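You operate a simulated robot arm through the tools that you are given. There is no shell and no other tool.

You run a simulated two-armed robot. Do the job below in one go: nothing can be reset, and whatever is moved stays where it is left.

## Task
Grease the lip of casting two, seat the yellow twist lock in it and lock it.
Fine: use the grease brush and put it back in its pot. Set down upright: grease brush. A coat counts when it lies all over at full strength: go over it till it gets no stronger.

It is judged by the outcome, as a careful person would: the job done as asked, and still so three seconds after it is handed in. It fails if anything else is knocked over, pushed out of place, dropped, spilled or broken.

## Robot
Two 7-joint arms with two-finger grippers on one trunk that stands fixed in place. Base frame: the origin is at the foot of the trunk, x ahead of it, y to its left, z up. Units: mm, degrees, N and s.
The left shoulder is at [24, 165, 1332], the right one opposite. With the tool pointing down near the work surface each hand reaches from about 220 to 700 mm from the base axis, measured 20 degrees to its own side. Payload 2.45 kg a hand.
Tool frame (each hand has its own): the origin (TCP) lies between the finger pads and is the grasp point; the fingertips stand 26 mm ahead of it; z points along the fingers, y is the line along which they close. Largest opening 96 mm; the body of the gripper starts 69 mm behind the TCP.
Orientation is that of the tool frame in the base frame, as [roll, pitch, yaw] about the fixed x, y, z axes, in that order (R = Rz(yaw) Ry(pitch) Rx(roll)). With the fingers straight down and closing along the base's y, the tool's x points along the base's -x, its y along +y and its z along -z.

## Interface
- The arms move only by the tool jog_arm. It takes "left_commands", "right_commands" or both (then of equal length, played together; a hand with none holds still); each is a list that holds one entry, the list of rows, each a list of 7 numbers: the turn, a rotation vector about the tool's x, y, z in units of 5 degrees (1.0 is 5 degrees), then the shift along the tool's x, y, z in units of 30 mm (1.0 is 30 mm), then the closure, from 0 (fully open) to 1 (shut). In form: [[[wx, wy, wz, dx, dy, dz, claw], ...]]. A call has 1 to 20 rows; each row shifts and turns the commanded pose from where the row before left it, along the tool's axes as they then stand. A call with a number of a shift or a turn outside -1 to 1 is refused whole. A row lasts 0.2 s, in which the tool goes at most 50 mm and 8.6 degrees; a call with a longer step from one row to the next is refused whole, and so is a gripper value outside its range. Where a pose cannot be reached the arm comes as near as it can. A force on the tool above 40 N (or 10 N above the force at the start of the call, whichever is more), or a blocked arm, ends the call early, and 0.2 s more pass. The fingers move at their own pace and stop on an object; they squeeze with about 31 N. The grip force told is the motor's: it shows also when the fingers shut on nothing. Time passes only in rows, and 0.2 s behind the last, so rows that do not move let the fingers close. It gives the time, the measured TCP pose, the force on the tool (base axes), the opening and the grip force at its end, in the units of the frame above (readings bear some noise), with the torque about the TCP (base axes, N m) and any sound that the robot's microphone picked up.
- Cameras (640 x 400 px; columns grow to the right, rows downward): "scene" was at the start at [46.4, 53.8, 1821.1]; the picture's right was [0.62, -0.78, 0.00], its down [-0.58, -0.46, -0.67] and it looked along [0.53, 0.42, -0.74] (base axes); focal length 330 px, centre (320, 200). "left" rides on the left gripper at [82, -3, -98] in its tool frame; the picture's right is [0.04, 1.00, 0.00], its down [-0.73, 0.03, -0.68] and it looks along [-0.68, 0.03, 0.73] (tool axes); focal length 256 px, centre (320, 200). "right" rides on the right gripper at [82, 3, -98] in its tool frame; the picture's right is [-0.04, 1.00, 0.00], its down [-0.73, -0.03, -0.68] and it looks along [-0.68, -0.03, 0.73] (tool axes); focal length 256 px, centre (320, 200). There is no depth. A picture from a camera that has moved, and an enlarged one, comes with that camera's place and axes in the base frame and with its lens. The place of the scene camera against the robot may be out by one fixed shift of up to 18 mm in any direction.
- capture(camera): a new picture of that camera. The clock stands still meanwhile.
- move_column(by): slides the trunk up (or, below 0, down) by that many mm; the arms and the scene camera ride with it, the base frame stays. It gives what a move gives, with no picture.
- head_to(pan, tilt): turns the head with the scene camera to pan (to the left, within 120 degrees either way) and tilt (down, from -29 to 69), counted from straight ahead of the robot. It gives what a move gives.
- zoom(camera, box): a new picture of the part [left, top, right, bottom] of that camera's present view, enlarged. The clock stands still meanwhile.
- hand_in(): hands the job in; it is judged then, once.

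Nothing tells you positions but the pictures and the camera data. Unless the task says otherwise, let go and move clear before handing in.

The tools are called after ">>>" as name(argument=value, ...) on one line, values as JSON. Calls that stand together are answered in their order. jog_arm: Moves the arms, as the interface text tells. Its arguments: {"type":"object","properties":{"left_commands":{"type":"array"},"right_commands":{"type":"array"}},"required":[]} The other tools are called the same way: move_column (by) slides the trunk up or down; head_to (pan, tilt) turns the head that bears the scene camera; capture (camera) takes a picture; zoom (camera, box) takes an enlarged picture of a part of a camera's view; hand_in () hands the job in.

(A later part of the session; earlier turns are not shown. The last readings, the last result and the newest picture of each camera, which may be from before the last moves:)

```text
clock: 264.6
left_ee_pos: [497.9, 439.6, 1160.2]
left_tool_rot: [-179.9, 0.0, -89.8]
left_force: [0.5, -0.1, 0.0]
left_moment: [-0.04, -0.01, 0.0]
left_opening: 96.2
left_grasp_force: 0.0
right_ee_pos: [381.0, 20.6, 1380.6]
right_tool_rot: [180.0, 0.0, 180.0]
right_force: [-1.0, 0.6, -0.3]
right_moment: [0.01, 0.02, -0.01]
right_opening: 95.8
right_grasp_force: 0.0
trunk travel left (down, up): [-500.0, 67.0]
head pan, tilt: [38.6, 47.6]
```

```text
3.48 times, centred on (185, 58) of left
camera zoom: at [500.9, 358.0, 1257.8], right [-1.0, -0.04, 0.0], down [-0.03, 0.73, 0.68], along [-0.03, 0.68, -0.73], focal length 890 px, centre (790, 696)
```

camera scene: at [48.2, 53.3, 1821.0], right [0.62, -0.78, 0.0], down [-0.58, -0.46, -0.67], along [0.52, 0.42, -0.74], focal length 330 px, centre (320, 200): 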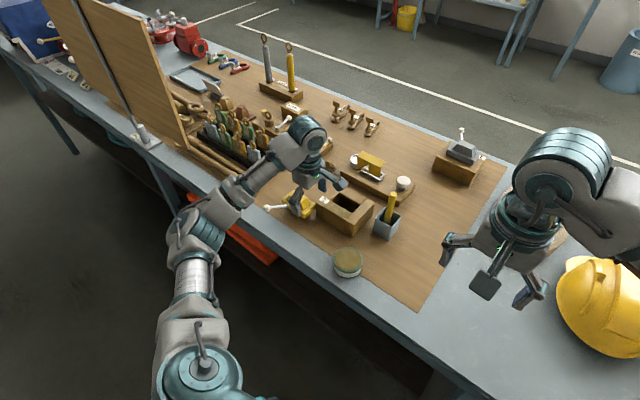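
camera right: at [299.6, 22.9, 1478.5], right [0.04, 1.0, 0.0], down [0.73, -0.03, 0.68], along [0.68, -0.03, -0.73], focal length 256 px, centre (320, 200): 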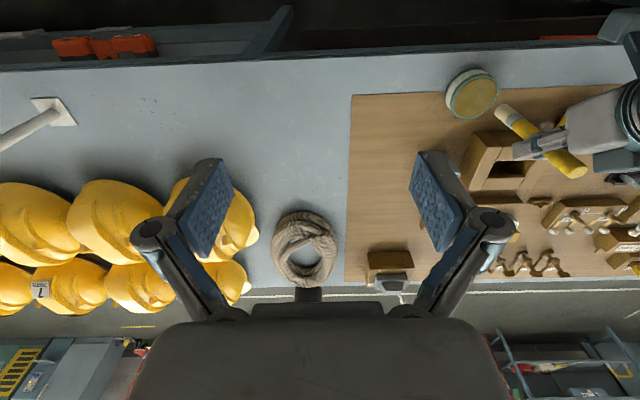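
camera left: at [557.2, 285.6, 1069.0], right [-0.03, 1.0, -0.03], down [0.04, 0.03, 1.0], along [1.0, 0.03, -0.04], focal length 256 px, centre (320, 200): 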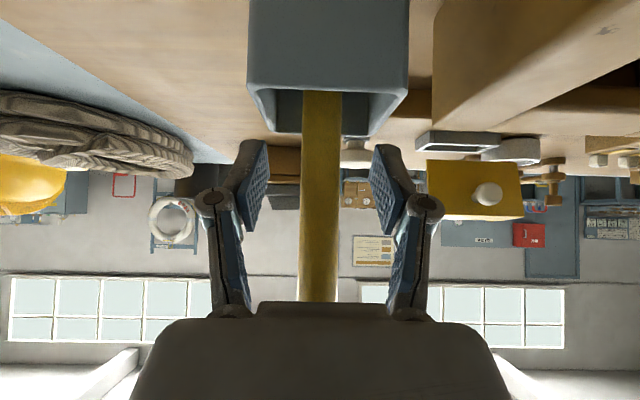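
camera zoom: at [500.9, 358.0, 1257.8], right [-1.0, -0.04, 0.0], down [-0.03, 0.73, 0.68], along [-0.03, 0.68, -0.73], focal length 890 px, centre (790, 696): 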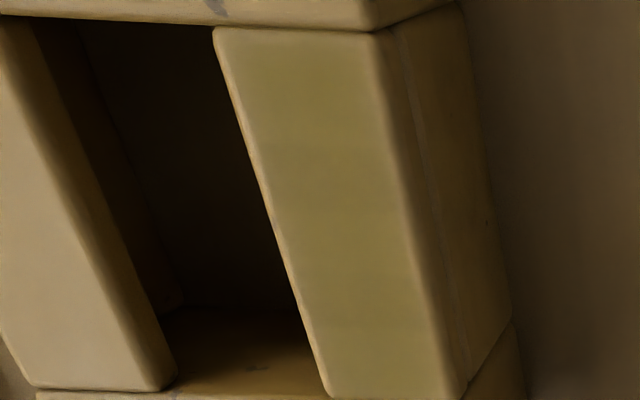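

The coat looks even from here. I take the casting opening's centre as about (645.5, 430). Now I measure the lock precisely from this viewpoint.

>>> zoom(camera="left", box=[200, 100, 340, 230])

>>> capture(camera="left")

```text
3.08 times, centred on (270, 165) of left
camera zoom: at [500.9, 358.0, 1257.8], right [-1.0, -0.04, 0.0], down [-0.03, 0.73, 0.68], along [-0.03, 0.68, -0.73], focal length 788 px, centre (474, 308)
```

zoom: 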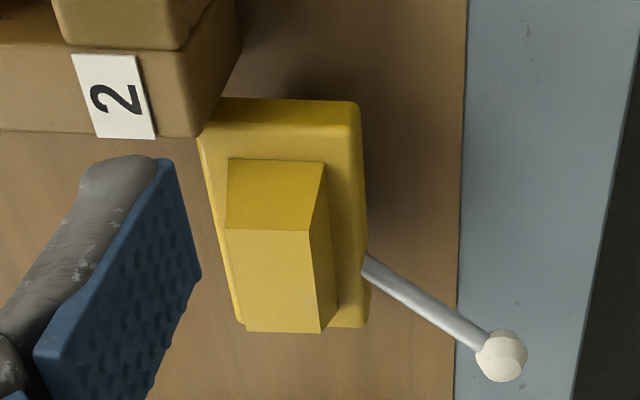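

```text
taken
camera left: at [500.9, 358.0, 1257.8], right [-1.0, -0.04, 0.0], down [-0.03, 0.73, 0.68], along [-0.03, 0.68, -0.73], focal length 256 px, centre (320, 200)
```

left: 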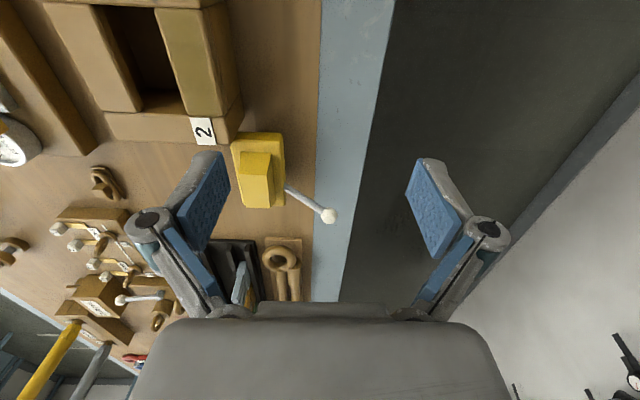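

Corrected dimensions: flange x 540–596, y 510–612 (centre ≈ (568, 561)), z 977–1001, lever leaving the near face at 30° toward +y. I test whether the upright hand can reach above the opening at (645, 424).

>>> jog_arm(left_commands=[[[0, 0, 0, 0.1, -0.98, 0, 0], [0, 0, 0, 0.1, -0.98, 0, 0], [0, 0, 0, 0.1, -0.98, 0, 0], [0, 0, 0, 0.1, -0.98, 0, 0], [0, 0, 0, 0.1, -0.98, 0, 0], [0, 0, 0, 0, 0, 0, 0], [0, 0, 0, 0, 0, 0, 0]]])

>>> jog_arm(left_commands=[[[0, 0, 0, 0, 0, 0.8, 0], [0, 0, 0, 0, 0, 0.8, 0], [0, 0, 0, 0, 0, 0.8, 0], [0, 0, 0, 0, 0, 0, 0], [0, 0, 0, 0, 0, 0, 0]]])

>>> capture(camera="left")

```text
clock: 266.2
left_ee_pos: [647.4, 424.6, 1158.9]
left_tool_rot: [-179.9, 0.0, -90.0]
left_force: [0.3, 0.4, 0.3]
left_moment: [0.0, 0.01, -0.03]
left_opening: 95.9
left_grasp_force: 0.1
right_ee_pos: [379.6, 20.3, 1382.3]
right_tool_rot: [179.9, 0.1, -179.9]
right_force: [0.2, -0.3, -0.1]
right_moment: [-0.01, 0.01, 0.02]
right_opening: 96.2
right_grasp_force: 0.1
trunk travel left (down, up): [-500.0, 67.0]
head pan, tilt: [38.6, 47.6]
```

```text
clock: 267.4
left_ee_pos: [647.1, 425.9, 1087.1]
left_tool_rot: [180.0, 0.0, -89.9]
left_force: [-0.2, -0.3, 0.2]
left_moment: [0.05, -0.02, -0.03]
left_opening: 95.6
left_grasp_force: 0.2
right_ee_pos: [380.7, 19.1, 1381.3]
right_tool_rot: [-180.0, 0.2, -179.9]
right_force: [-0.4, 0.6, -0.4]
right_moment: [0.04, 0.03, 0.0]
right_opening: 95.6
right_grasp_force: 0.1
trunk travel left (down, up): [-500.0, 67.0]
head pan, tilt: [38.6, 47.6]
```

```text
taken
camera left: at [649.1, 343.2, 1184.2], right [-1.0, -0.04, 0.0], down [-0.03, 0.73, 0.68], along [-0.03, 0.68, -0.73], focal length 256 px, centre (320, 200)
```

left: 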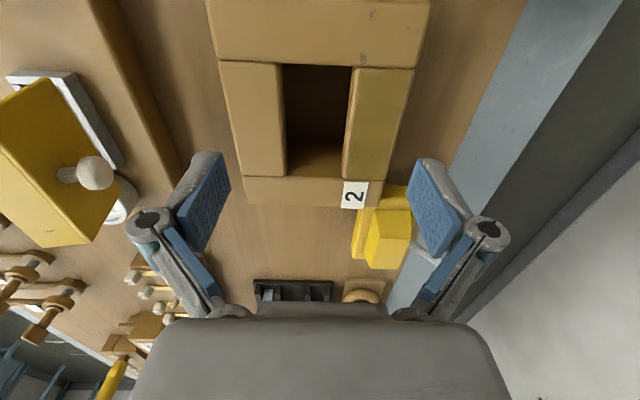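

The upright hand reaches fine, so no tilt is needed. This straight-on view lets me measure the opening accurately.

>>> zoom(camera="left", box=[200, 40, 440, 220])

>>> zoom(camera="left", box=[260, 50, 380, 200])

```text
2.22 times, centred on (320, 130) of left
camera zoom: at [649.1, 343.2, 1184.2], right [-1.0, -0.04, 0.0], down [-0.03, 0.73, 0.68], along [-0.03, 0.68, -0.73], focal length 569 px, centre (320, 356)
```

zoom: 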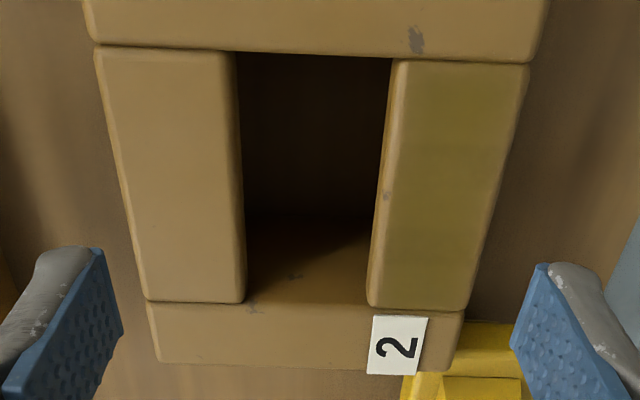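

```text
2.67 times, centred on (320, 125) of left
camera zoom: at [649.1, 343.2, 1184.2], right [-1.0, -0.04, 0.0], down [-0.03, 0.73, 0.68], along [-0.03, 0.68, -0.73], focal length 683 px, centre (320, 400)
```

zoom: 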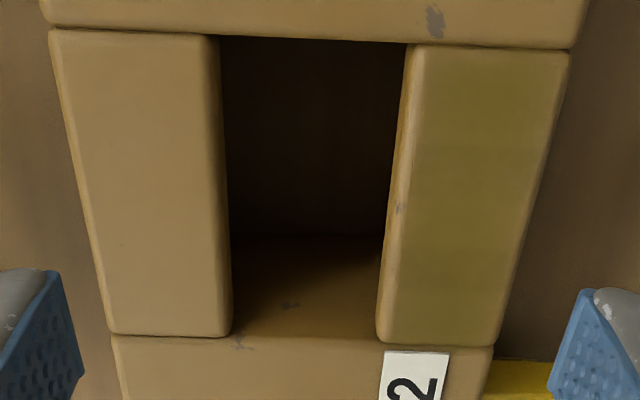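

The opening measures x ≈ 624.5–668, y ≈ 389–469 (centre ≈ (646.5, 429)), and the near slab's coat is plain and even. I now go above the lock for a straight-on view.

>>> jog_arm(left_commands=[[[0, 0, 0, 0, 0, -0.8, 0], [0, 0, 0, 0, 0, -0.8, 0], [0, 0, 0, -0.847, 0.527, -0.2, 0], [0, 0, 0, -0.847, 0.527, -0.2, 0], [0, 0, 0, -0.847, 0.527, 0, 0], [0, 0, 0, -0.847, 0.527, 0, 0], [0, 0, 0, -0.847, 0.527, 0, 0], [0, 0, 0, 0, 0, 0, 0], [0, 0, 0, 0, 0, 0, 0]]])

>>> capture(camera="left")

>>> zoom(camera="left", box=[240, 100, 440, 250])

```text
clock: 269.4
left_ee_pos: [566.7, 551.7, 1146.9]
left_tool_rot: [180.0, 0.0, -89.8]
left_force: [0.0, -0.3, -0.4]
left_moment: [0.01, -0.04, 0.0]
left_opening: 95.8
left_grasp_force: 0.1
right_ee_pos: [379.5, 20.7, 1381.2]
right_tool_rot: [179.9, 0.1, -180.0]
right_force: [0.6, -0.2, 0.3]
right_moment: [0.01, -0.02, 0.0]
right_opening: 95.9
right_grasp_force: 0.1
trunk travel left (down, up): [-500.0, 67.0]
head pan, tilt: [38.6, 47.6]
```

```text
taken
camera left: at [569.1, 469.8, 1245.0], right [-1.0, -0.04, 0.0], down [-0.03, 0.73, 0.68], along [-0.03, 0.68, -0.73], focal length 256 px, centre (320, 200)
```

left: 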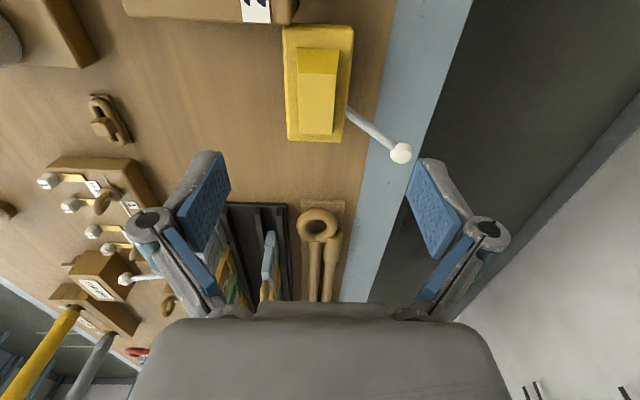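

```text
2.67 times, centred on (340, 175) of left
camera zoom: at [569.1, 469.8, 1245.0], right [-1.0, -0.04, 0.0], down [-0.03, 0.73, 0.68], along [-0.03, 0.68, -0.73], focal length 683 px, centre (267, 267)
```

zoom: 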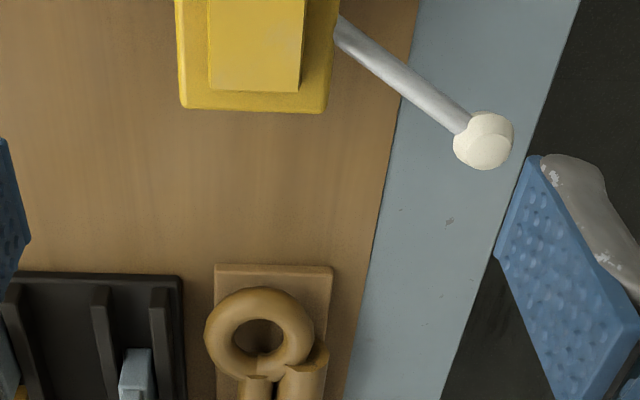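

>>> zoom(camera="left", box=[260, 10, 430, 170])

```text
2.50 times, centred on (345, 90) of left
camera zoom: at [569.1, 469.8, 1245.0], right [-1.0, -0.04, 0.0], down [-0.03, 0.73, 0.68], along [-0.03, 0.68, -0.73], focal length 640 px, centre (258, 475)
```

zoom: 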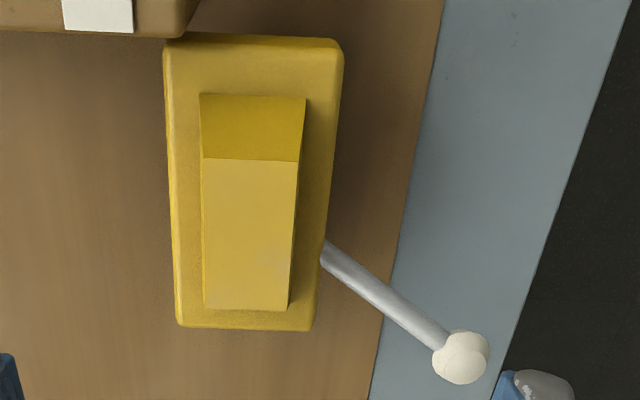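

The lock's centre is (568.4, 561.2) with negligible yaw. I align and descend so the fingertips end about 5 mm above the flange's underside.

>>> jog_arm(left_commands=[[[0, 0, 0, -0.043, -0.057, 0.8, 0], [0, 0, 0, 0, 0, 0.9, 0], [0, 0, 0, 0, 0, 0.9, 0], [0, 0, 0, 0, 0, 0.9, 0], [0, 0, 0, 0, 0, 0.7, 0], [0, 0, 0, 0, 0, 0, 0], [0, 0, 0, 0, 0, 0, 0]]])

>>> capture(camera="left")

>>> zoom(camera="scene", box=[240, 150, 360, 250])

```text
clock: 271.0
left_ee_pos: [568.6, 552.8, 1020.3]
left_tool_rot: [-179.9, 0.1, -89.9]
left_force: [-0.1, 0.6, 0.3]
left_moment: [-0.02, 0.01, 0.0]
left_opening: 96.0
left_grasp_force: 0.1
right_ee_pos: [380.1, 20.1, 1381.1]
right_tool_rot: [-180.0, 0.0, -179.9]
right_force: [0.0, -0.6, -0.8]
right_moment: [-0.02, -0.01, 0.03]
right_opening: 96.0
right_grasp_force: 0.1
trunk travel left (down, up): [-500.0, 67.0]
head pan, tilt: [38.6, 47.6]
```

```text
taken
camera left: at [571.6, 470.5, 1117.9], right [-1.0, -0.04, 0.0], down [-0.03, 0.73, 0.68], along [-0.03, 0.68, -0.73], focal length 256 px, centre (320, 200)
```

left: 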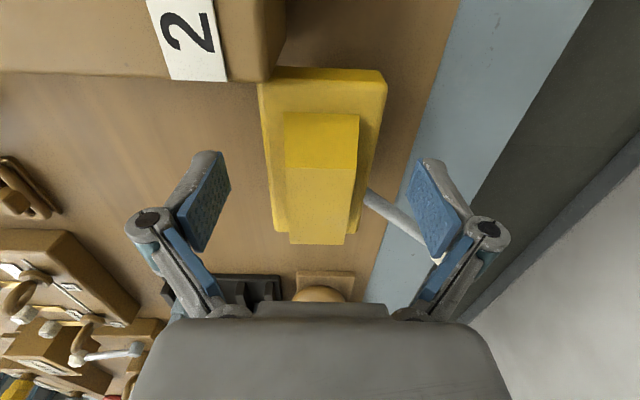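

```text
4.00 times, centred on (300, 200) of scene
camera zoom: at [48.7, 53.3, 1821.0], right [0.62, -0.78, 0.0], down [-0.58, -0.46, -0.67], along [0.52, 0.42, -0.74], focal length 1322 px, centre (400, 200)
```

zoom: 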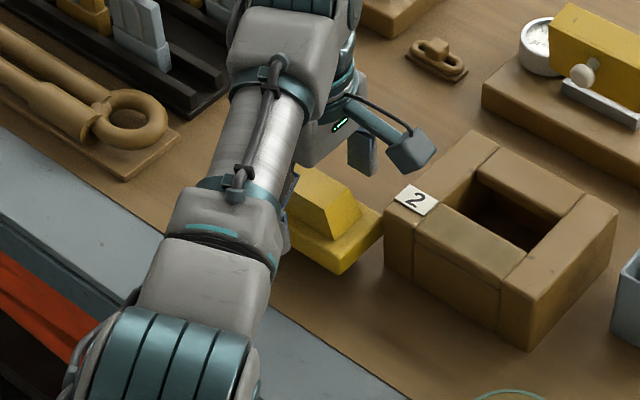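

>>> jog_arm(left_commands=[[[0, 0, 0, 0, 0, 0.41, 0], [0, 0, 0, 0, 0, 0, 0], [0, 0, 0, 0, 0, 0, 0]]])

>>> zoom(camera="left", box=[180, 50, 480, 260])

```text
clock: 271.8
left_ee_pos: [568.9, 551.0, 1008.2]
left_tool_rot: [180.0, 0.1, -89.8]
left_force: [0.3, -0.1, 0.3]
left_moment: [0.0, 0.03, -0.01]
left_opening: 96.0
left_grasp_force: 0.0
right_ee_pos: [381.8, 18.9, 1380.2]
right_tool_rot: [-179.9, 0.1, 180.0]
right_force: [-0.2, -0.1, 0.6]
right_moment: [-0.01, 0.0, -0.03]
right_opening: 96.0
right_grasp_force: 0.0
trunk travel left (down, up): [-500.0, 67.0]
head pan, tilt: [38.6, 47.6]
```

```text
1.90 times, centred on (330, 155) of left
camera zoom: at [571.6, 470.2, 1106.3], right [-1.0, -0.04, 0.0], down [-0.03, 0.73, 0.68], along [-0.03, 0.68, -0.73], focal length 488 px, centre (301, 286)
```

zoom: 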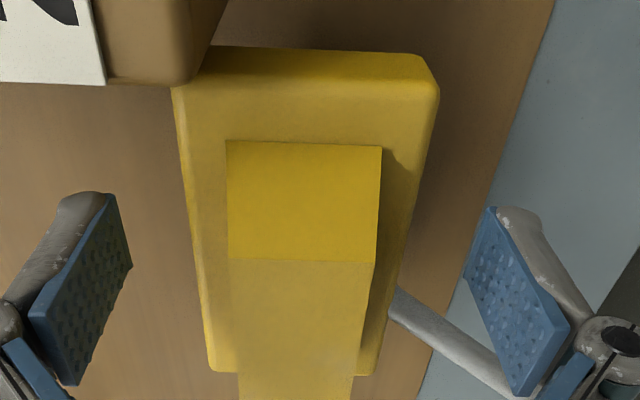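

>>> jog_arm(left_commands=[[[0, 0, 0, 0, 0, 0, 0.3], [0, 0, 0, 0, 0, 0, 0.36], [0, 0, 0, 0, 0, 0, 1], [0, 0, 0, 0, 0, 0, 1], [0, 0, 0, 0, 0, 0, 1], [0, 0, 0, 0, 0, 0, 1]]])

>>> zoom(camera="left", box=[180, 50, 480, 260])

```text
clock: 273.2
left_ee_pos: [569.6, 551.0, 1009.3]
left_tool_rot: [-179.9, 0.1, -89.9]
left_force: [1.1, 0.5, 2.3]
left_moment: [0.0, -0.08, -0.01]
left_opening: 59.6
left_grasp_force: 30.7
right_ee_pos: [380.5, 19.8, 1382.2]
right_tool_rot: [180.0, 0.1, -180.0]
right_force: [-0.6, -0.3, -0.6]
right_moment: [-0.02, 0.0, -0.01]
right_opening: 95.9
right_grasp_force: 0.0
trunk travel left (down, up): [-500.0, 67.0]
head pan, tilt: [38.6, 47.6]
```

```text
1.90 times, centred on (330, 155) of left
camera zoom: at [571.8, 470.1, 1106.5], right [-1.0, -0.04, 0.0], down [-0.03, 0.73, 0.68], along [-0.03, 0.68, -0.73], focal length 488 px, centre (301, 286)
```

zoom: 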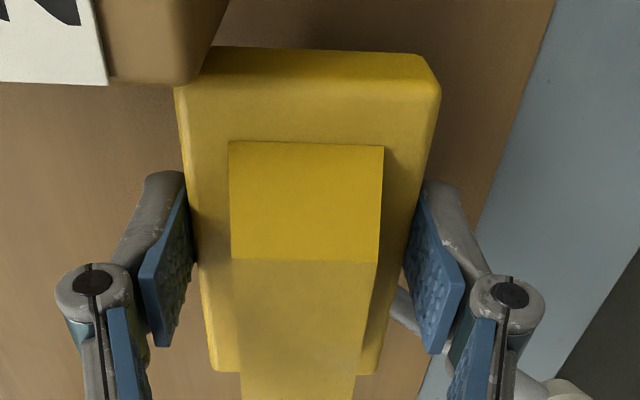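

The flange is gripped (59.6 mm). I lift straight up and check the hold.

>>> jog_arm(left_commands=[[[0, 0, 0, 0, 0, -0.3, 1], [0, 0, 0, 0, 0, -0.5, 1], [0, 0, 0, 0, 0, -0.7, 1], [0, 0, 0, 0, 0, -0.8, 1], [0, 0, 0, 0, 0, -0.7, 1], [0, 0, 0, 0, 0, 0, 1], [0, 0, 0, 0, 0, 0, 1]]])

>>> zoom(camera="left", box=[180, 50, 480, 260])

>>> zoom(camera="scene", box=[240, 130, 380, 250])

>>> zoom(camera="right", box=[440, 60, 640, 200])

```text
clock: 274.8
left_ee_pos: [569.4, 553.4, 1099.3]
left_tool_rot: [-180.0, -0.1, -90.0]
left_force: [0.2, -1.5, -5.5]
left_moment: [-0.05, -0.05, -0.01]
left_opening: 59.8
left_grasp_force: 31.4
right_ee_pos: [381.2, 19.7, 1380.4]
right_tool_rot: [-180.0, 0.0, 180.0]
right_force: [-1.2, -1.5, -0.8]
right_moment: [0.0, 0.01, 0.03]
right_opening: 95.9
right_grasp_force: 0.0
trunk travel left (down, up): [-500.0, 67.0]
head pan, tilt: [38.6, 47.6]
```

```text
1.90 times, centred on (330, 155) of left
camera zoom: at [572.7, 471.4, 1196.4], right [-1.0, -0.04, 0.0], down [-0.03, 0.73, 0.68], along [-0.03, 0.68, -0.73], focal length 488 px, centre (301, 286)
```

zoom: 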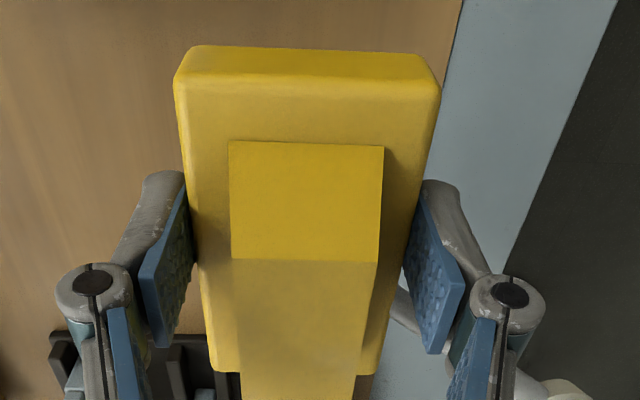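

```text
3.33 times, centred on (310, 190) of scene
camera zoom: at [50.4, 54.7, 1820.9], right [0.62, -0.78, 0.0], down [-0.58, -0.46, -0.67], along [0.52, 0.42, -0.74], focal length 1101 px, centre (353, 233)
```

zoom: 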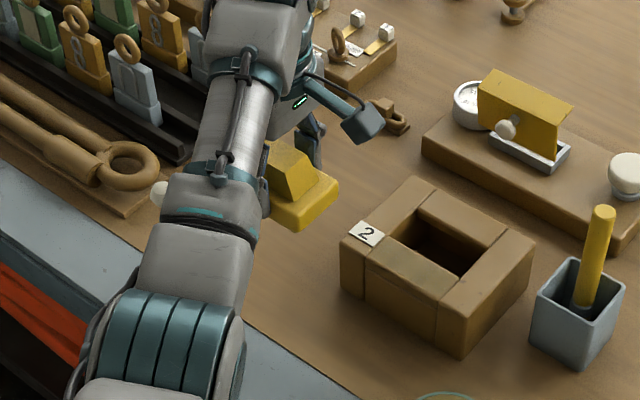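

```text
2.86 times, centred on (540, 130) of right
camera zoom: at [299.7, 23.9, 1478.5], right [0.04, 1.0, 0.0], down [0.73, -0.03, 0.68], along [0.68, -0.03, -0.73], focal length 731 px, centre (-309, 400)
```

zoom: 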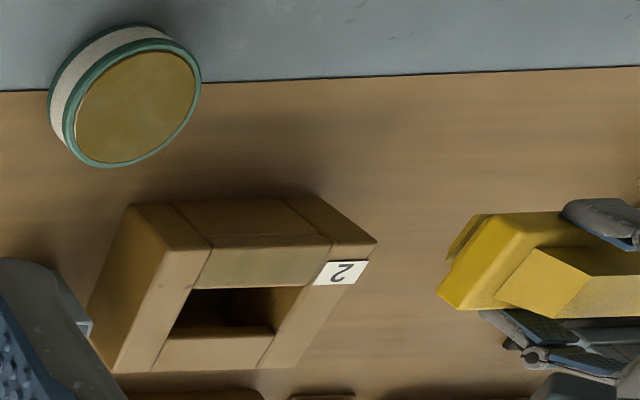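

Held firmly (weight ≈5 N) and level. I carry it over the opening.

>>> jog_arm(left_commands=[[[0, 0, 0, 0.4, -0.233, 0, 1], [0, 0, 0, 0.881, -0.513, 0, 1], [0, 0, 0, 0.881, -0.513, 0, 1], [0, 0, 0, 0.881, -0.513, 0, 1], [0, 0, 0, 0.881, -0.513, 0, 1], [0, 0, 0, 0.483, -0.281, 0, 1], [0, 0, 0, 0, 0, 0, 1], [0, 0, 0, 0, 0, 0, 1]]])

>>> capture(camera="left")

>>> zoom(camera="scene", box=[280, 140, 420, 250])

>>> zoom(camera="right", box=[440, 90, 600, 210])

```text
clock: 276.6
left_ee_pos: [649.8, 421.5, 1098.4]
left_tool_rot: [-180.0, 0.1, -90.0]
left_force: [-0.4, -0.2, -5.3]
left_moment: [-0.07, 0.01, 0.02]
left_opening: 59.4
left_grasp_force: 30.4
right_ee_pos: [381.6, 20.7, 1379.2]
right_tool_rot: [-180.0, -0.1, -180.0]
right_force: [-0.7, 0.2, -0.4]
right_moment: [-0.02, 0.04, -0.01]
right_opening: 96.0
right_grasp_force: 0.1
trunk travel left (down, up): [-500.0, 67.0]
head pan, tilt: [38.6, 47.6]
```

```text
taken
camera left: at [651.5, 340.6, 1196.5], right [-1.0, -0.04, 0.0], down [-0.03, 0.73, 0.68], along [-0.03, 0.68, -0.73], focal length 256 px, centre (320, 200)
```

left: 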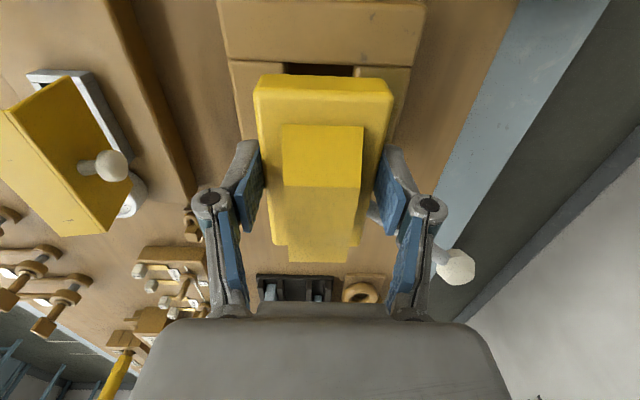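

```text
3.64 times, centred on (350, 195) of scene
camera zoom: at [51.0, 53.3, 1820.9], right [0.62, -0.78, 0.0], down [-0.58, -0.46, -0.67], along [0.52, 0.42, -0.74], focal length 1202 px, centre (211, 218)
```

zoom: 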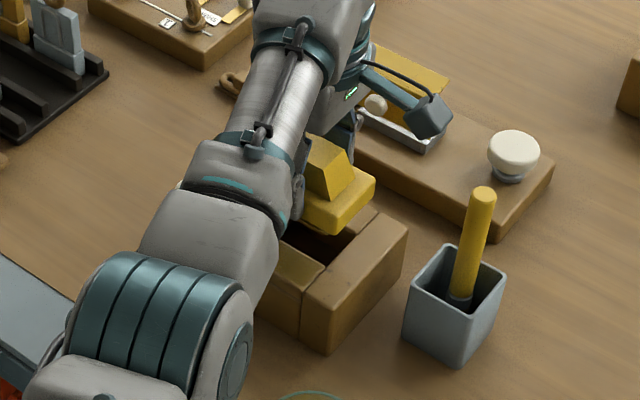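

```text
3.33 times, centred on (520, 150) of right
camera zoom: at [299.5, 24.2, 1478.6], right [0.04, 1.0, 0.0], down [0.73, -0.03, 0.68], along [0.68, -0.03, -0.73], focal length 853 px, centre (-347, 367)
```

zoom: 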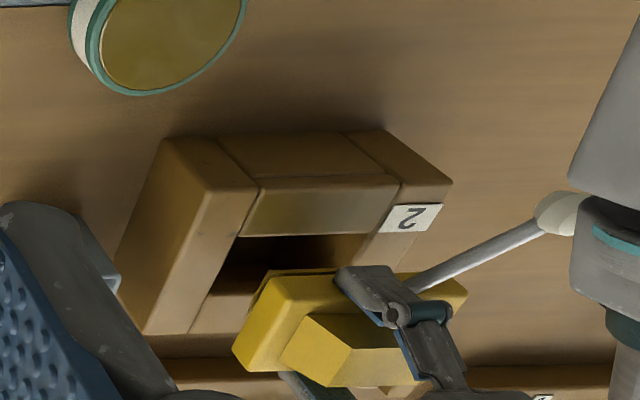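

>>> zoom(camera="left", box=[210, 20, 430, 160])

>>> zoom(camera="right", box=[480, 130, 580, 210])

```text
2.86 times, centred on (320, 90) of left
camera zoom: at [651.5, 340.6, 1196.5], right [-1.0, -0.04, 0.0], down [-0.03, 0.73, 0.68], along [-0.03, 0.68, -0.73], focal length 731 px, centre (320, 514)
```

zoom: 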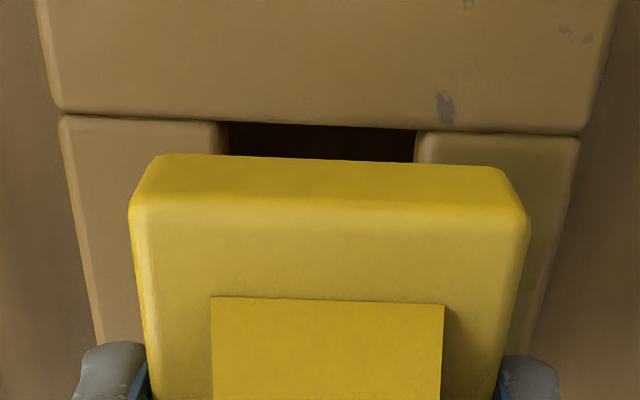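

```text
5.00 times, centred on (530, 170) of right
camera zoom: at [299.5, 24.2, 1478.6], right [0.04, 1.0, 0.0], down [0.73, -0.03, 0.68], along [0.68, -0.03, -0.73], focal length 1280 px, centre (-730, 350)
```

zoom: 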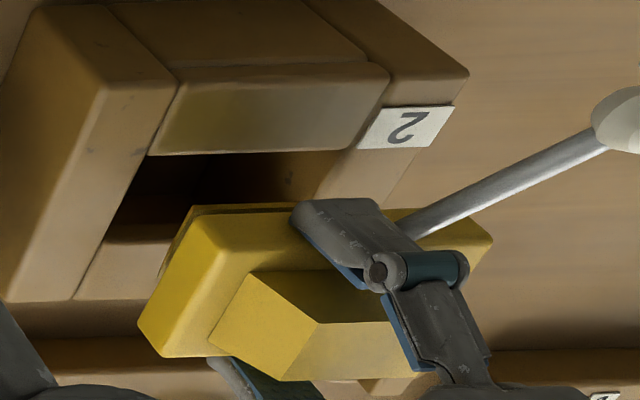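

Relative to the image, the lock needs about −2 mm in y and +0.8 mm in x. I apply that and begin lowering slowly, watching the forces.

>>> jog_arm(left_commands=[[[0, 0, 0, 0.067, -0.027, 0, 1], [0, 0, 0, 0, 0, 0.5, 1], [0, 0, 0, 0, 0, 0.2, 1], [0, 0, 0, 0, 0, 0, 1], [0, 0, 0, 0, 0, 0, 1]]])

>>> zoom(camera="left", box=[210, 20, 430, 160])

>>> zoom(camera="right", box=[480, 130, 580, 210])

>>> zoom(camera="scene", box=[310, 160, 400, 240])

```text
clock: 277.8
left_ee_pos: [650.1, 420.4, 1078.3]
left_tool_rot: [-179.9, 0.0, -89.9]
left_force: [0.4, -0.2, -5.4]
left_moment: [-0.07, -0.03, -0.02]
left_opening: 59.8
left_grasp_force: 31.0
right_ee_pos: [380.8, 20.2, 1380.6]
right_tool_rot: [-179.9, -0.1, 180.0]
right_force: [0.3, -0.8, -0.3]
right_moment: [0.01, 0.02, 0.02]
right_opening: 96.1
right_grasp_force: 0.1
trunk travel left (down, up): [-500.0, 67.0]
head pan, tilt: [38.6, 47.6]
```

```text
2.86 times, centred on (320, 90) of left
camera zoom: at [652.1, 337.8, 1176.5], right [-1.0, -0.04, 0.0], down [-0.03, 0.73, 0.68], along [-0.03, 0.68, -0.73], focal length 731 px, centre (320, 514)
```

zoom: 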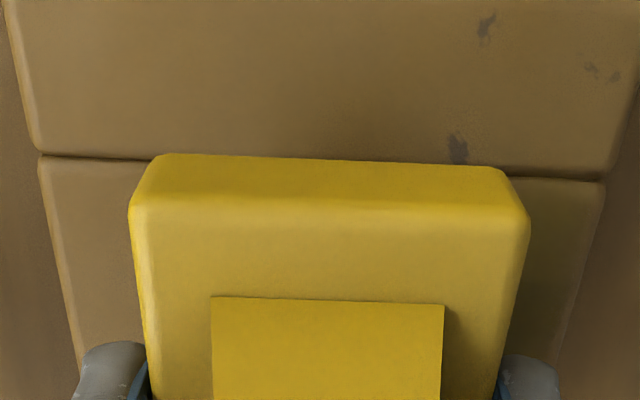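

```text
5.00 times, centred on (530, 170) of right
camera zoom: at [299.6, 23.6, 1478.6], right [0.04, 1.0, 0.0], down [0.73, -0.03, 0.68], along [0.68, -0.03, -0.73], focal length 1280 px, centre (-730, 350)
```

zoom: 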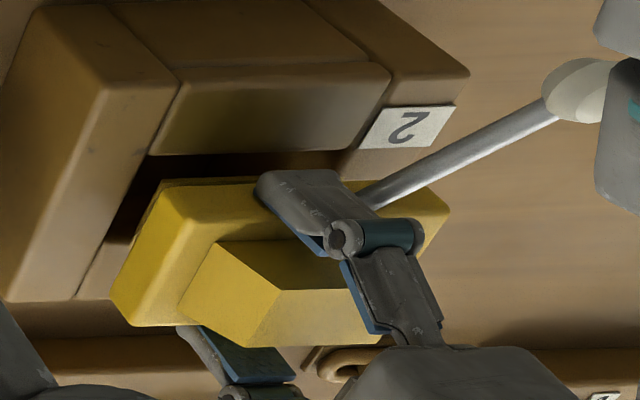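

```text
5.00 times, centred on (355, 200) of scene
camera zoom: at [51.0, 53.0, 1820.9], right [0.62, -0.78, 0.0], down [-0.58, -0.46, -0.67], along [0.52, 0.42, -0.74], focal length 1652 px, centre (145, 200)
```

zoom: 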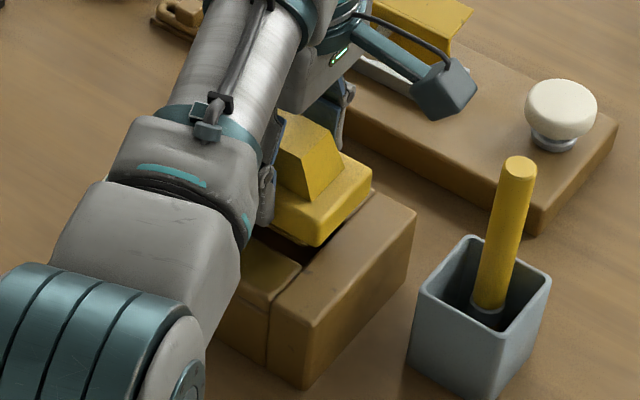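

Alignment now looks within half a millimetre. I continue lowering in small steps.

>>> jog_arm(left_commands=[[[0, 0, 0, 0, 0, 0.1, 1], [0, 0, 0, 0, 0, 0.1, 1], [0, 0, 0, 0, 0, 0, 1]]])

>>> jog_arm(left_commands=[[[0, 0, 0, 0, 0, 0.1, 1], [0, 0, 0, 0, 0, 0.1, 1], [0, 0, 0, 0, 0, 0, 1]]])

```text
clock: 278.6
left_ee_pos: [648.3, 419.9, 1072.2]
left_tool_rot: [179.9, 0.1, -90.0]
left_force: [0.0, -0.3, -5.1]
left_moment: [-0.03, -0.09, 0.0]
left_opening: 59.5
left_grasp_force: 31.1
right_ee_pos: [381.3, 20.2, 1381.0]
right_tool_rot: [-180.0, 0.1, -180.0]
right_force: [-0.1, 0.5, 0.3]
right_moment: [-0.01, 0.0, -0.01]
right_opening: 95.9
right_grasp_force: 0.1
trunk travel left (down, up): [-500.0, 67.0]
head pan, tilt: [38.6, 47.6]
```

```text
clock: 279.4
left_ee_pos: [648.6, 419.9, 1065.8]
left_tool_rot: [179.9, 0.0, -89.9]
left_force: [1.6, -0.2, -6.1]
left_moment: [-0.05, -0.05, -0.02]
left_opening: 59.5
left_grasp_force: 31.1
right_ee_pos: [380.8, 19.4, 1381.0]
right_tool_rot: [-180.0, 0.1, -180.0]
right_force: [-0.7, 0.4, 0.8]
right_moment: [0.0, -0.02, 0.01]
right_opening: 96.0
right_grasp_force: 0.1
trunk travel left (down, up): [-500.0, 67.0]
head pan, tilt: [38.6, 47.6]
```

>>> jog_arm(left_commands=[[[0, 0, 0, 0, 0, 0.08, 1], [0, 0, 0, 0, 0, 0.08, 1], [0, 0, 0, 0, 0, 0, 1]]])

>>> jog_arm(left_commands=[[[0, 0, 0, 0, 0, 0.08, 1], [0, 0, 0, 0, 0, 0.08, 1], [0, 0, 0, 0, 0, 0, 1]]])

>>> zoom(camera="right", box=[480, 130, 580, 210])

```text
clock: 280.2
left_ee_pos: [647.5, 418.8, 1061.8]
left_tool_rot: [180.0, 0.0, -89.9]
left_force: [-0.5, 0.3, -6.6]
left_moment: [-0.08, -0.03, 0.01]
left_opening: 59.7
left_grasp_force: 30.4
right_ee_pos: [381.5, 19.8, 1380.0]
right_tool_rot: [-180.0, 0.0, 180.0]
right_force: [0.0, -0.5, 0.7]
right_moment: [0.0, -0.02, 0.0]
right_opening: 95.9
right_grasp_force: 0.1
trunk travel left (down, up): [-500.0, 67.0]
head pan, tilt: [38.6, 47.6]
```

```text
clock: 281.0
left_ee_pos: [648.1, 419.8, 1057.4]
left_tool_rot: [-180.0, -0.1, -90.0]
left_force: [-1.1, 0.8, -4.4]
left_moment: [-0.08, -0.04, 0.0]
left_opening: 59.9
left_grasp_force: 30.9
right_ee_pos: [382.1, 21.3, 1380.8]
right_tool_rot: [180.0, 0.0, 180.0]
right_force: [-0.6, 0.6, -0.3]
right_moment: [0.0, -0.01, -0.01]
right_opening: 95.9
right_grasp_force: 0.0
trunk travel left (down, up): [-500.0, 67.0]
head pan, tilt: [38.6, 47.6]
```

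```text
5.00 times, centred on (530, 170) of right
camera zoom: at [299.5, 23.6, 1478.6], right [0.04, 1.0, 0.0], down [0.73, -0.03, 0.68], along [0.68, -0.03, -0.73], focal length 1280 px, centre (-730, 350)
```

zoom: 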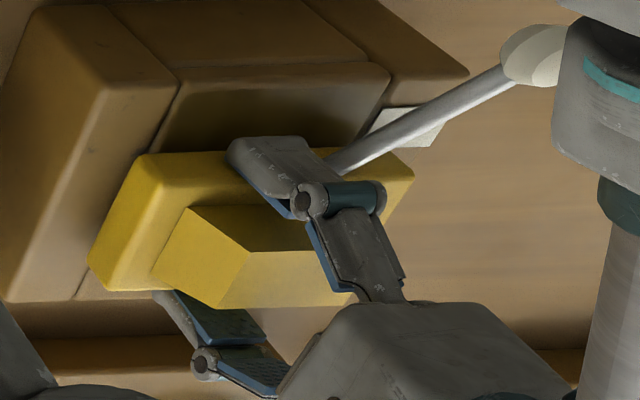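

The neck is entering freely. A few millimetres remain until the flange meets the lip.

>>> jog_arm(left_commands=[[[0, 0, 0, 0, 0, 0.07, 1], [0, 0, 0, 0, 0, 0, 1]]])

>>> jog_arm(left_commands=[[[0, 0, 0, 0, 0, 0.06, 1], [0, 0, 0, 0, 0, 0, 1]]])

>>> jog_arm(left_commands=[[[0, 0, 0, 0, 0, 0.05, 1], [0, 0, 0, 0, 0, 0, 1]]])

```text
clock: 281.6
left_ee_pos: [649.2, 419.1, 1053.0]
left_tool_rot: [180.0, -0.1, -89.8]
left_force: [0.3, -0.1, -6.1]
left_moment: [-0.08, -0.02, 0.01]
left_opening: 60.0
left_grasp_force: 30.9
right_ee_pos: [381.5, 19.9, 1381.3]
right_tool_rot: [-180.0, 0.0, -180.0]
right_force: [0.9, 0.0, 0.1]
right_moment: [-0.04, 0.01, 0.01]
right_opening: 96.2
right_grasp_force: 0.0
trunk travel left (down, up): [-500.0, 67.0]
head pan, tilt: [38.6, 47.6]
```

```text
clock: 282.2
left_ee_pos: [647.7, 419.2, 1052.4]
left_tool_rot: [180.0, 0.0, -89.9]
left_force: [-0.5, 0.6, -6.2]
left_moment: [-0.05, -0.05, 0.02]
left_opening: 59.8
left_grasp_force: 30.7
right_ee_pos: [379.6, 20.7, 1382.4]
right_tool_rot: [-180.0, 0.0, 179.9]
right_force: [0.6, -0.3, 0.7]
right_moment: [0.01, -0.01, -0.02]
right_opening: 96.2
right_grasp_force: 0.0
trunk travel left (down, up): [-500.0, 67.0]
head pan, tilt: [38.6, 47.6]
```

```text
clock: 282.8
left_ee_pos: [649.2, 418.8, 1050.6]
left_tool_rot: [-180.0, 0.0, -89.9]
left_force: [-0.9, 0.9, -4.3]
left_moment: [0.02, -0.01, 0.04]
left_opening: 59.8
left_grasp_force: 30.9
right_ee_pos: [381.6, 20.6, 1380.9]
right_tool_rot: [179.9, 0.0, 180.0]
right_force: [1.0, 0.0, 0.3]
right_moment: [0.0, 0.0, 0.01]
right_opening: 96.2
right_grasp_force: 0.0
trunk travel left (down, up): [-500.0, 67.0]
head pan, tilt: [38.6, 47.6]
```

>>> jog_arm(left_commands=[[[0, 0, 0, 0, 0, 0.04, 1], [0, 0, 0, 0, 0, 0, 1]]])

>>> jog_arm(left_commands=[[[0, 0, 0, 0, 0, 0.04, 1], [0, 0, 0, 0, 0, 0, 1]]])

>>> zoom(camera="right", box=[480, 130, 580, 210])

>>> zoom(camera="scene", box=[310, 160, 400, 240])

```text
clock: 283.4
left_ee_pos: [648.0, 418.9, 1050.5]
left_tool_rot: [-179.9, 0.0, -89.8]
left_force: [2.2, 2.6, 3.4]
left_moment: [0.38, 0.13, -0.14]
left_opening: 59.6
left_grasp_force: 30.9
right_ee_pos: [380.4, 20.0, 1380.2]
right_tool_rot: [180.0, 0.2, -179.9]
right_force: [-0.4, 0.3, -0.2]
right_moment: [-0.01, 0.03, 0.0]
right_opening: 96.0
right_grasp_force: 0.1
trunk travel left (down, up): [-500.0, 67.0]
head pan, tilt: [38.6, 47.6]
```

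```text
clock: 284.0
left_ee_pos: [648.7, 419.1, 1051.1]
left_tool_rot: [-179.7, 0.0, -89.9]
left_force: [2.1, 3.1, 12.0]
left_moment: [-0.01, 0.09, 0.02]
left_opening: 59.6
left_grasp_force: 30.8
right_ee_pos: [380.1, 18.5, 1379.6]
right_tool_rot: [179.8, 0.0, -179.9]
right_force: [-0.3, -0.1, -0.2]
right_moment: [0.03, 0.0, 0.02]
right_opening: 95.9
right_grasp_force: 0.0
trunk travel left (down, up): [-500.0, 67.0]
head pan, tilt: [38.6, 47.6]
```

```text
5.00 times, centred on (530, 170) of right
camera zoom: at [298.0, 22.9, 1479.0], right [0.04, 1.0, 0.0], down [0.73, -0.03, 0.68], along [0.68, -0.03, -0.73], focal length 1280 px, centre (-730, 350)
```

zoom: 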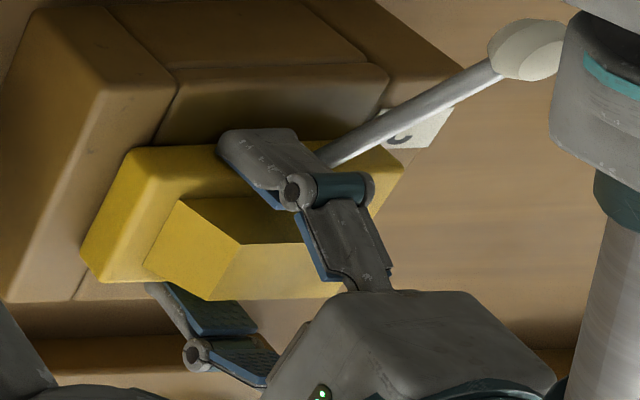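

```text
5.00 times, centred on (355, 200) of scene
camera zoom: at [47.5, 51.0, 1821.3], right [0.62, -0.78, 0.0], down [-0.58, -0.46, -0.67], along [0.52, 0.42, -0.74], focal length 1652 px, centre (145, 200)
```

zoom: 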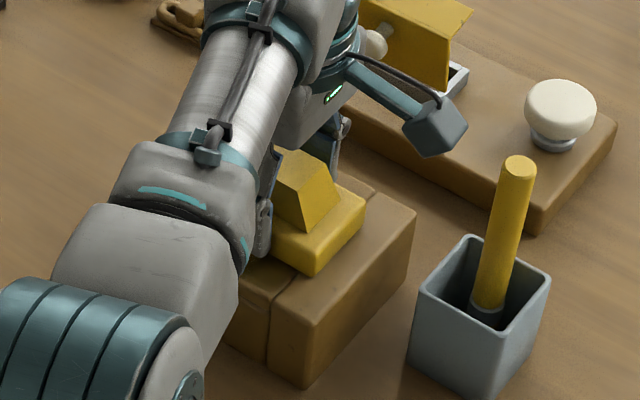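

Seated: the flange bears on the lip (contact at TCP z≈1050.7). I relieve the pressure, release, and rise.

>>> jog_arm(left_commands=[[[0, 0, 0, 0, 0, -0.06, 1], [0, 0, 0, 0, 0, 0, 1], [0, 0, 0, 0, 0, 0, 0.3], [0, 0, 0, 0, 0, 0, 0.2], [0, 0, 0, 0, 0, 0, 0.15], [0, 0, 0, 0, 0, 0, 0.15]]])

>>> capture(camera="left")

```text
clock: 285.4
left_ee_pos: [649.1, 418.6, 1049.9]
left_tool_rot: [180.0, 0.0, -89.9]
left_force: [0.2, -0.6, -0.4]
left_moment: [0.02, 0.0, 0.0]
left_opening: 81.4
left_grasp_force: 0.1
right_ee_pos: [380.1, 20.5, 1381.9]
right_tool_rot: [-179.9, 0.0, 180.0]
right_force: [1.4, 0.0, -0.3]
right_moment: [-0.02, -0.01, -0.02]
right_opening: 95.8
right_grasp_force: 0.3
trunk travel left (down, up): [-500.0, 67.0]
head pan, tilt: [38.6, 47.6]
```

```text
taken
camera left: at [650.8, 337.7, 1148.4], right [-1.0, -0.04, 0.0], down [-0.03, 0.73, 0.68], along [-0.03, 0.68, -0.73], focal length 256 px, centre (320, 200)
```

left: 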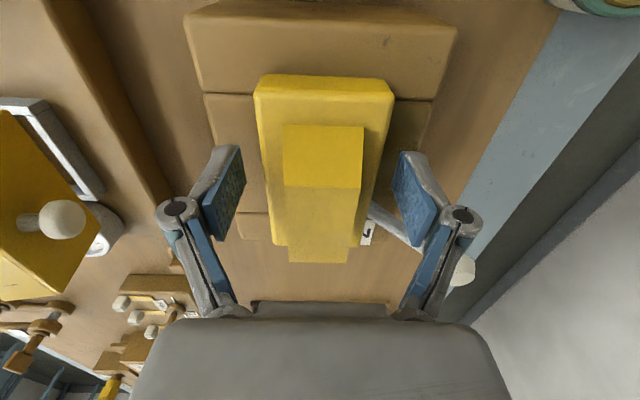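

Released without disturbance. I rise straight up and look at how it sits.

>>> jog_arm(left_commands=[[[0, 0, 0, 0, 0, -0.4, 0.1], [0, 0, 0, 0, 0, -0.8, 0.1], [0, 0, 0, 0, 0, -0.9, 0.1], [0, 0, 0, 0, 0, -0.9, 0.1], [0, 0, 0, 0, 0, 0, 0.1], [0, 0, 0, 0, 0, 0, 0.1]]])

>>> capture(camera="left")

>>> zoom(camera="left", box=[200, 30, 480, 230])

>>> zoom(camera="right", box=[470, 90, 610, 200])

```text
clock: 286.8
left_ee_pos: [647.8, 420.1, 1141.0]
left_tool_rot: [179.9, 0.0, -89.9]
left_force: [0.4, -0.5, -0.1]
left_moment: [0.0, -0.01, 0.01]
left_opening: 86.5
left_grasp_force: 0.1
right_ee_pos: [381.3, 20.3, 1380.7]
right_tool_rot: [-180.0, 0.0, 180.0]
right_force: [-0.3, -0.2, 0.8]
right_moment: [0.02, -0.01, -0.02]
right_opening: 95.8
right_grasp_force: 0.0
trunk travel left (down, up): [-500.0, 67.0]
head pan, tilt: [38.6, 47.6]
```

```text
taken
camera left: at [650.7, 338.5, 1238.7], right [-1.0, -0.04, 0.0], down [-0.03, 0.73, 0.68], along [-0.03, 0.68, -0.73], focal length 256 px, centre (320, 200)
```

left: 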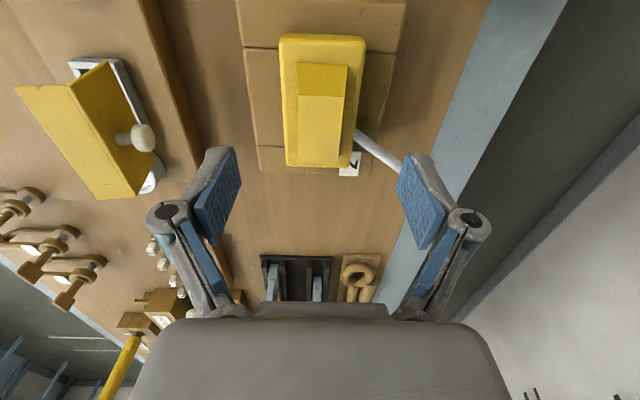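

```text
2.00 times, centred on (340, 130) of left
camera zoom: at [650.7, 338.5, 1238.7], right [-1.0, -0.04, 0.0], down [-0.03, 0.73, 0.68], along [-0.03, 0.68, -0.73], focal length 512 px, centre (280, 340)
```

zoom: 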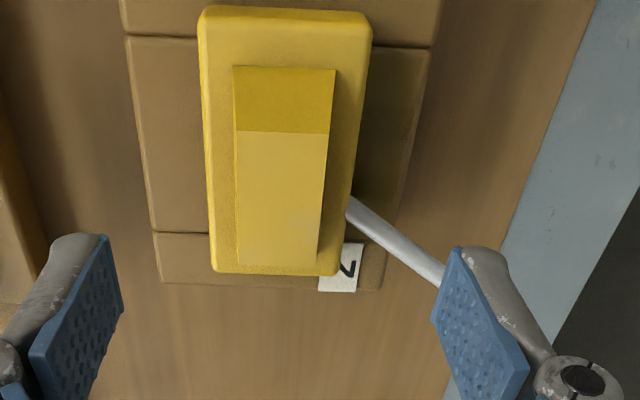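

```text
3.64 times, centred on (540, 145) of right
camera zoom: at [299.1, 23.4, 1478.6], right [0.04, 1.0, 0.0], down [0.73, -0.03, 0.68], along [0.68, -0.03, -0.73], focal length 931 px, centre (-480, 400)
```

zoom: 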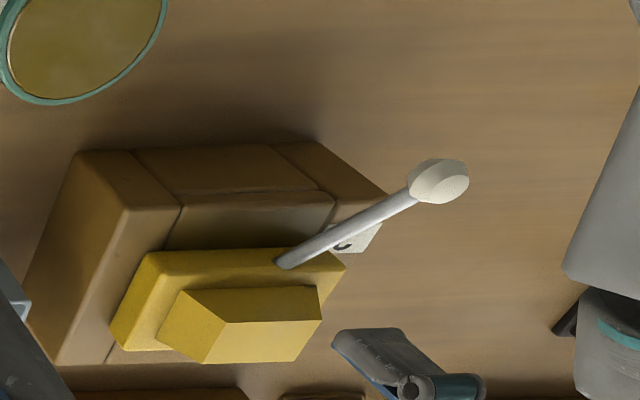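

The lock sits flush in casting two. Now for the lever: I close the fingers and place them on the lever's +y side, then push it toward −y.

>>> jog_arm(left_commands=[[[0, 0, 0, -0.767, 0.567, 0, 1], [0, 0, 0, -0.767, 0.567, 0, 1], [0, 0, 0, -0.767, 0.567, 0, 1], [0, 0, 0, -0.767, 0.567, 0, 1], [0, 0, 0, 0, 0, 0, 1], [0, 0, 0, 0, 0, 0, 1]]])

>>> capture(camera="left")

>>> zoom(camera="scene", box=[270, 150, 410, 250])

>>> zoom(camera="right", box=[470, 80, 630, 200])

```text
clock: 288.2
left_ee_pos: [577.9, 510.7, 1141.7]
left_tool_rot: [-179.8, 0.0, -89.9]
left_force: [0.7, 0.2, 0.2]
left_moment: [0.0, -0.03, 0.01]
left_opening: 0.2
left_grasp_force: 28.8
right_ee_pos: [379.9, 18.5, 1381.1]
right_tool_rot: [180.0, 0.0, -180.0]
right_force: [-0.9, 0.5, 0.6]
right_moment: [-0.01, -0.01, 0.03]
right_opening: 96.2
right_grasp_force: 0.0
trunk travel left (down, up): [-500.0, 67.0]
head pan, tilt: [38.6, 47.6]
```

```text
taken
camera left: at [580.5, 428.5, 1240.0], right [-1.0, -0.04, 0.0], down [-0.03, 0.73, 0.68], along [-0.03, 0.68, -0.73], focal length 256 px, centre (320, 200)
```

left: 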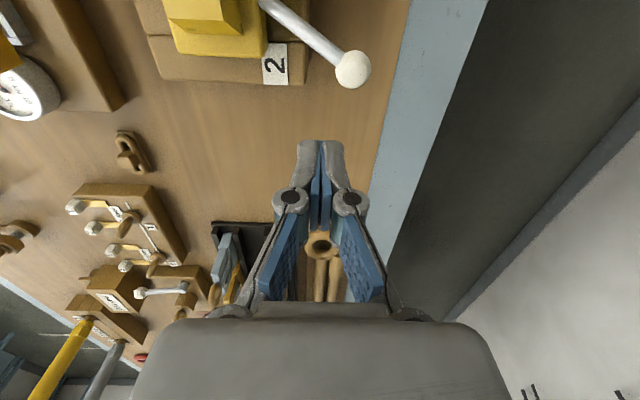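

```text
4.00 times, centred on (340, 200) of scene
camera zoom: at [49.4, 51.9, 1821.0], right [0.62, -0.78, 0.0], down [-0.58, -0.46, -0.67], along [0.52, 0.42, -0.74], focal length 1322 px, centre (240, 200)
```

zoom: 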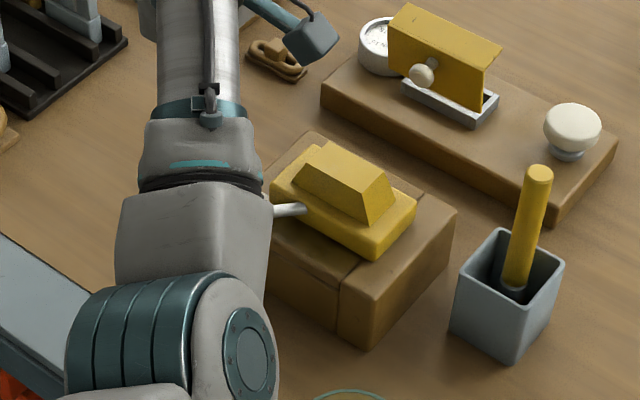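

```text
3.33 times, centred on (550, 140) of right
camera zoom: at [299.1, 23.2, 1478.6], right [0.04, 1.0, 0.0], down [0.73, -0.03, 0.68], along [0.68, -0.03, -0.73], focal length 853 px, centre (-447, 400)
```

zoom: 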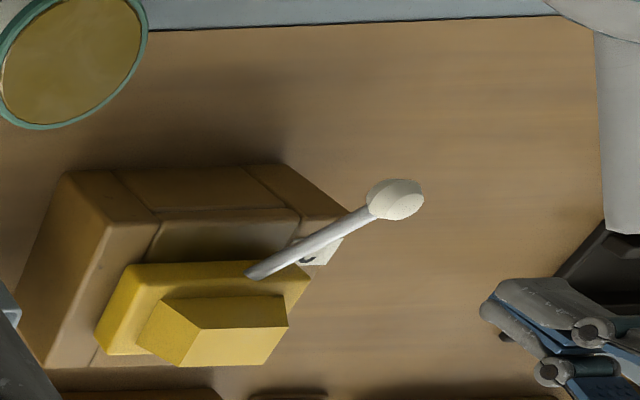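

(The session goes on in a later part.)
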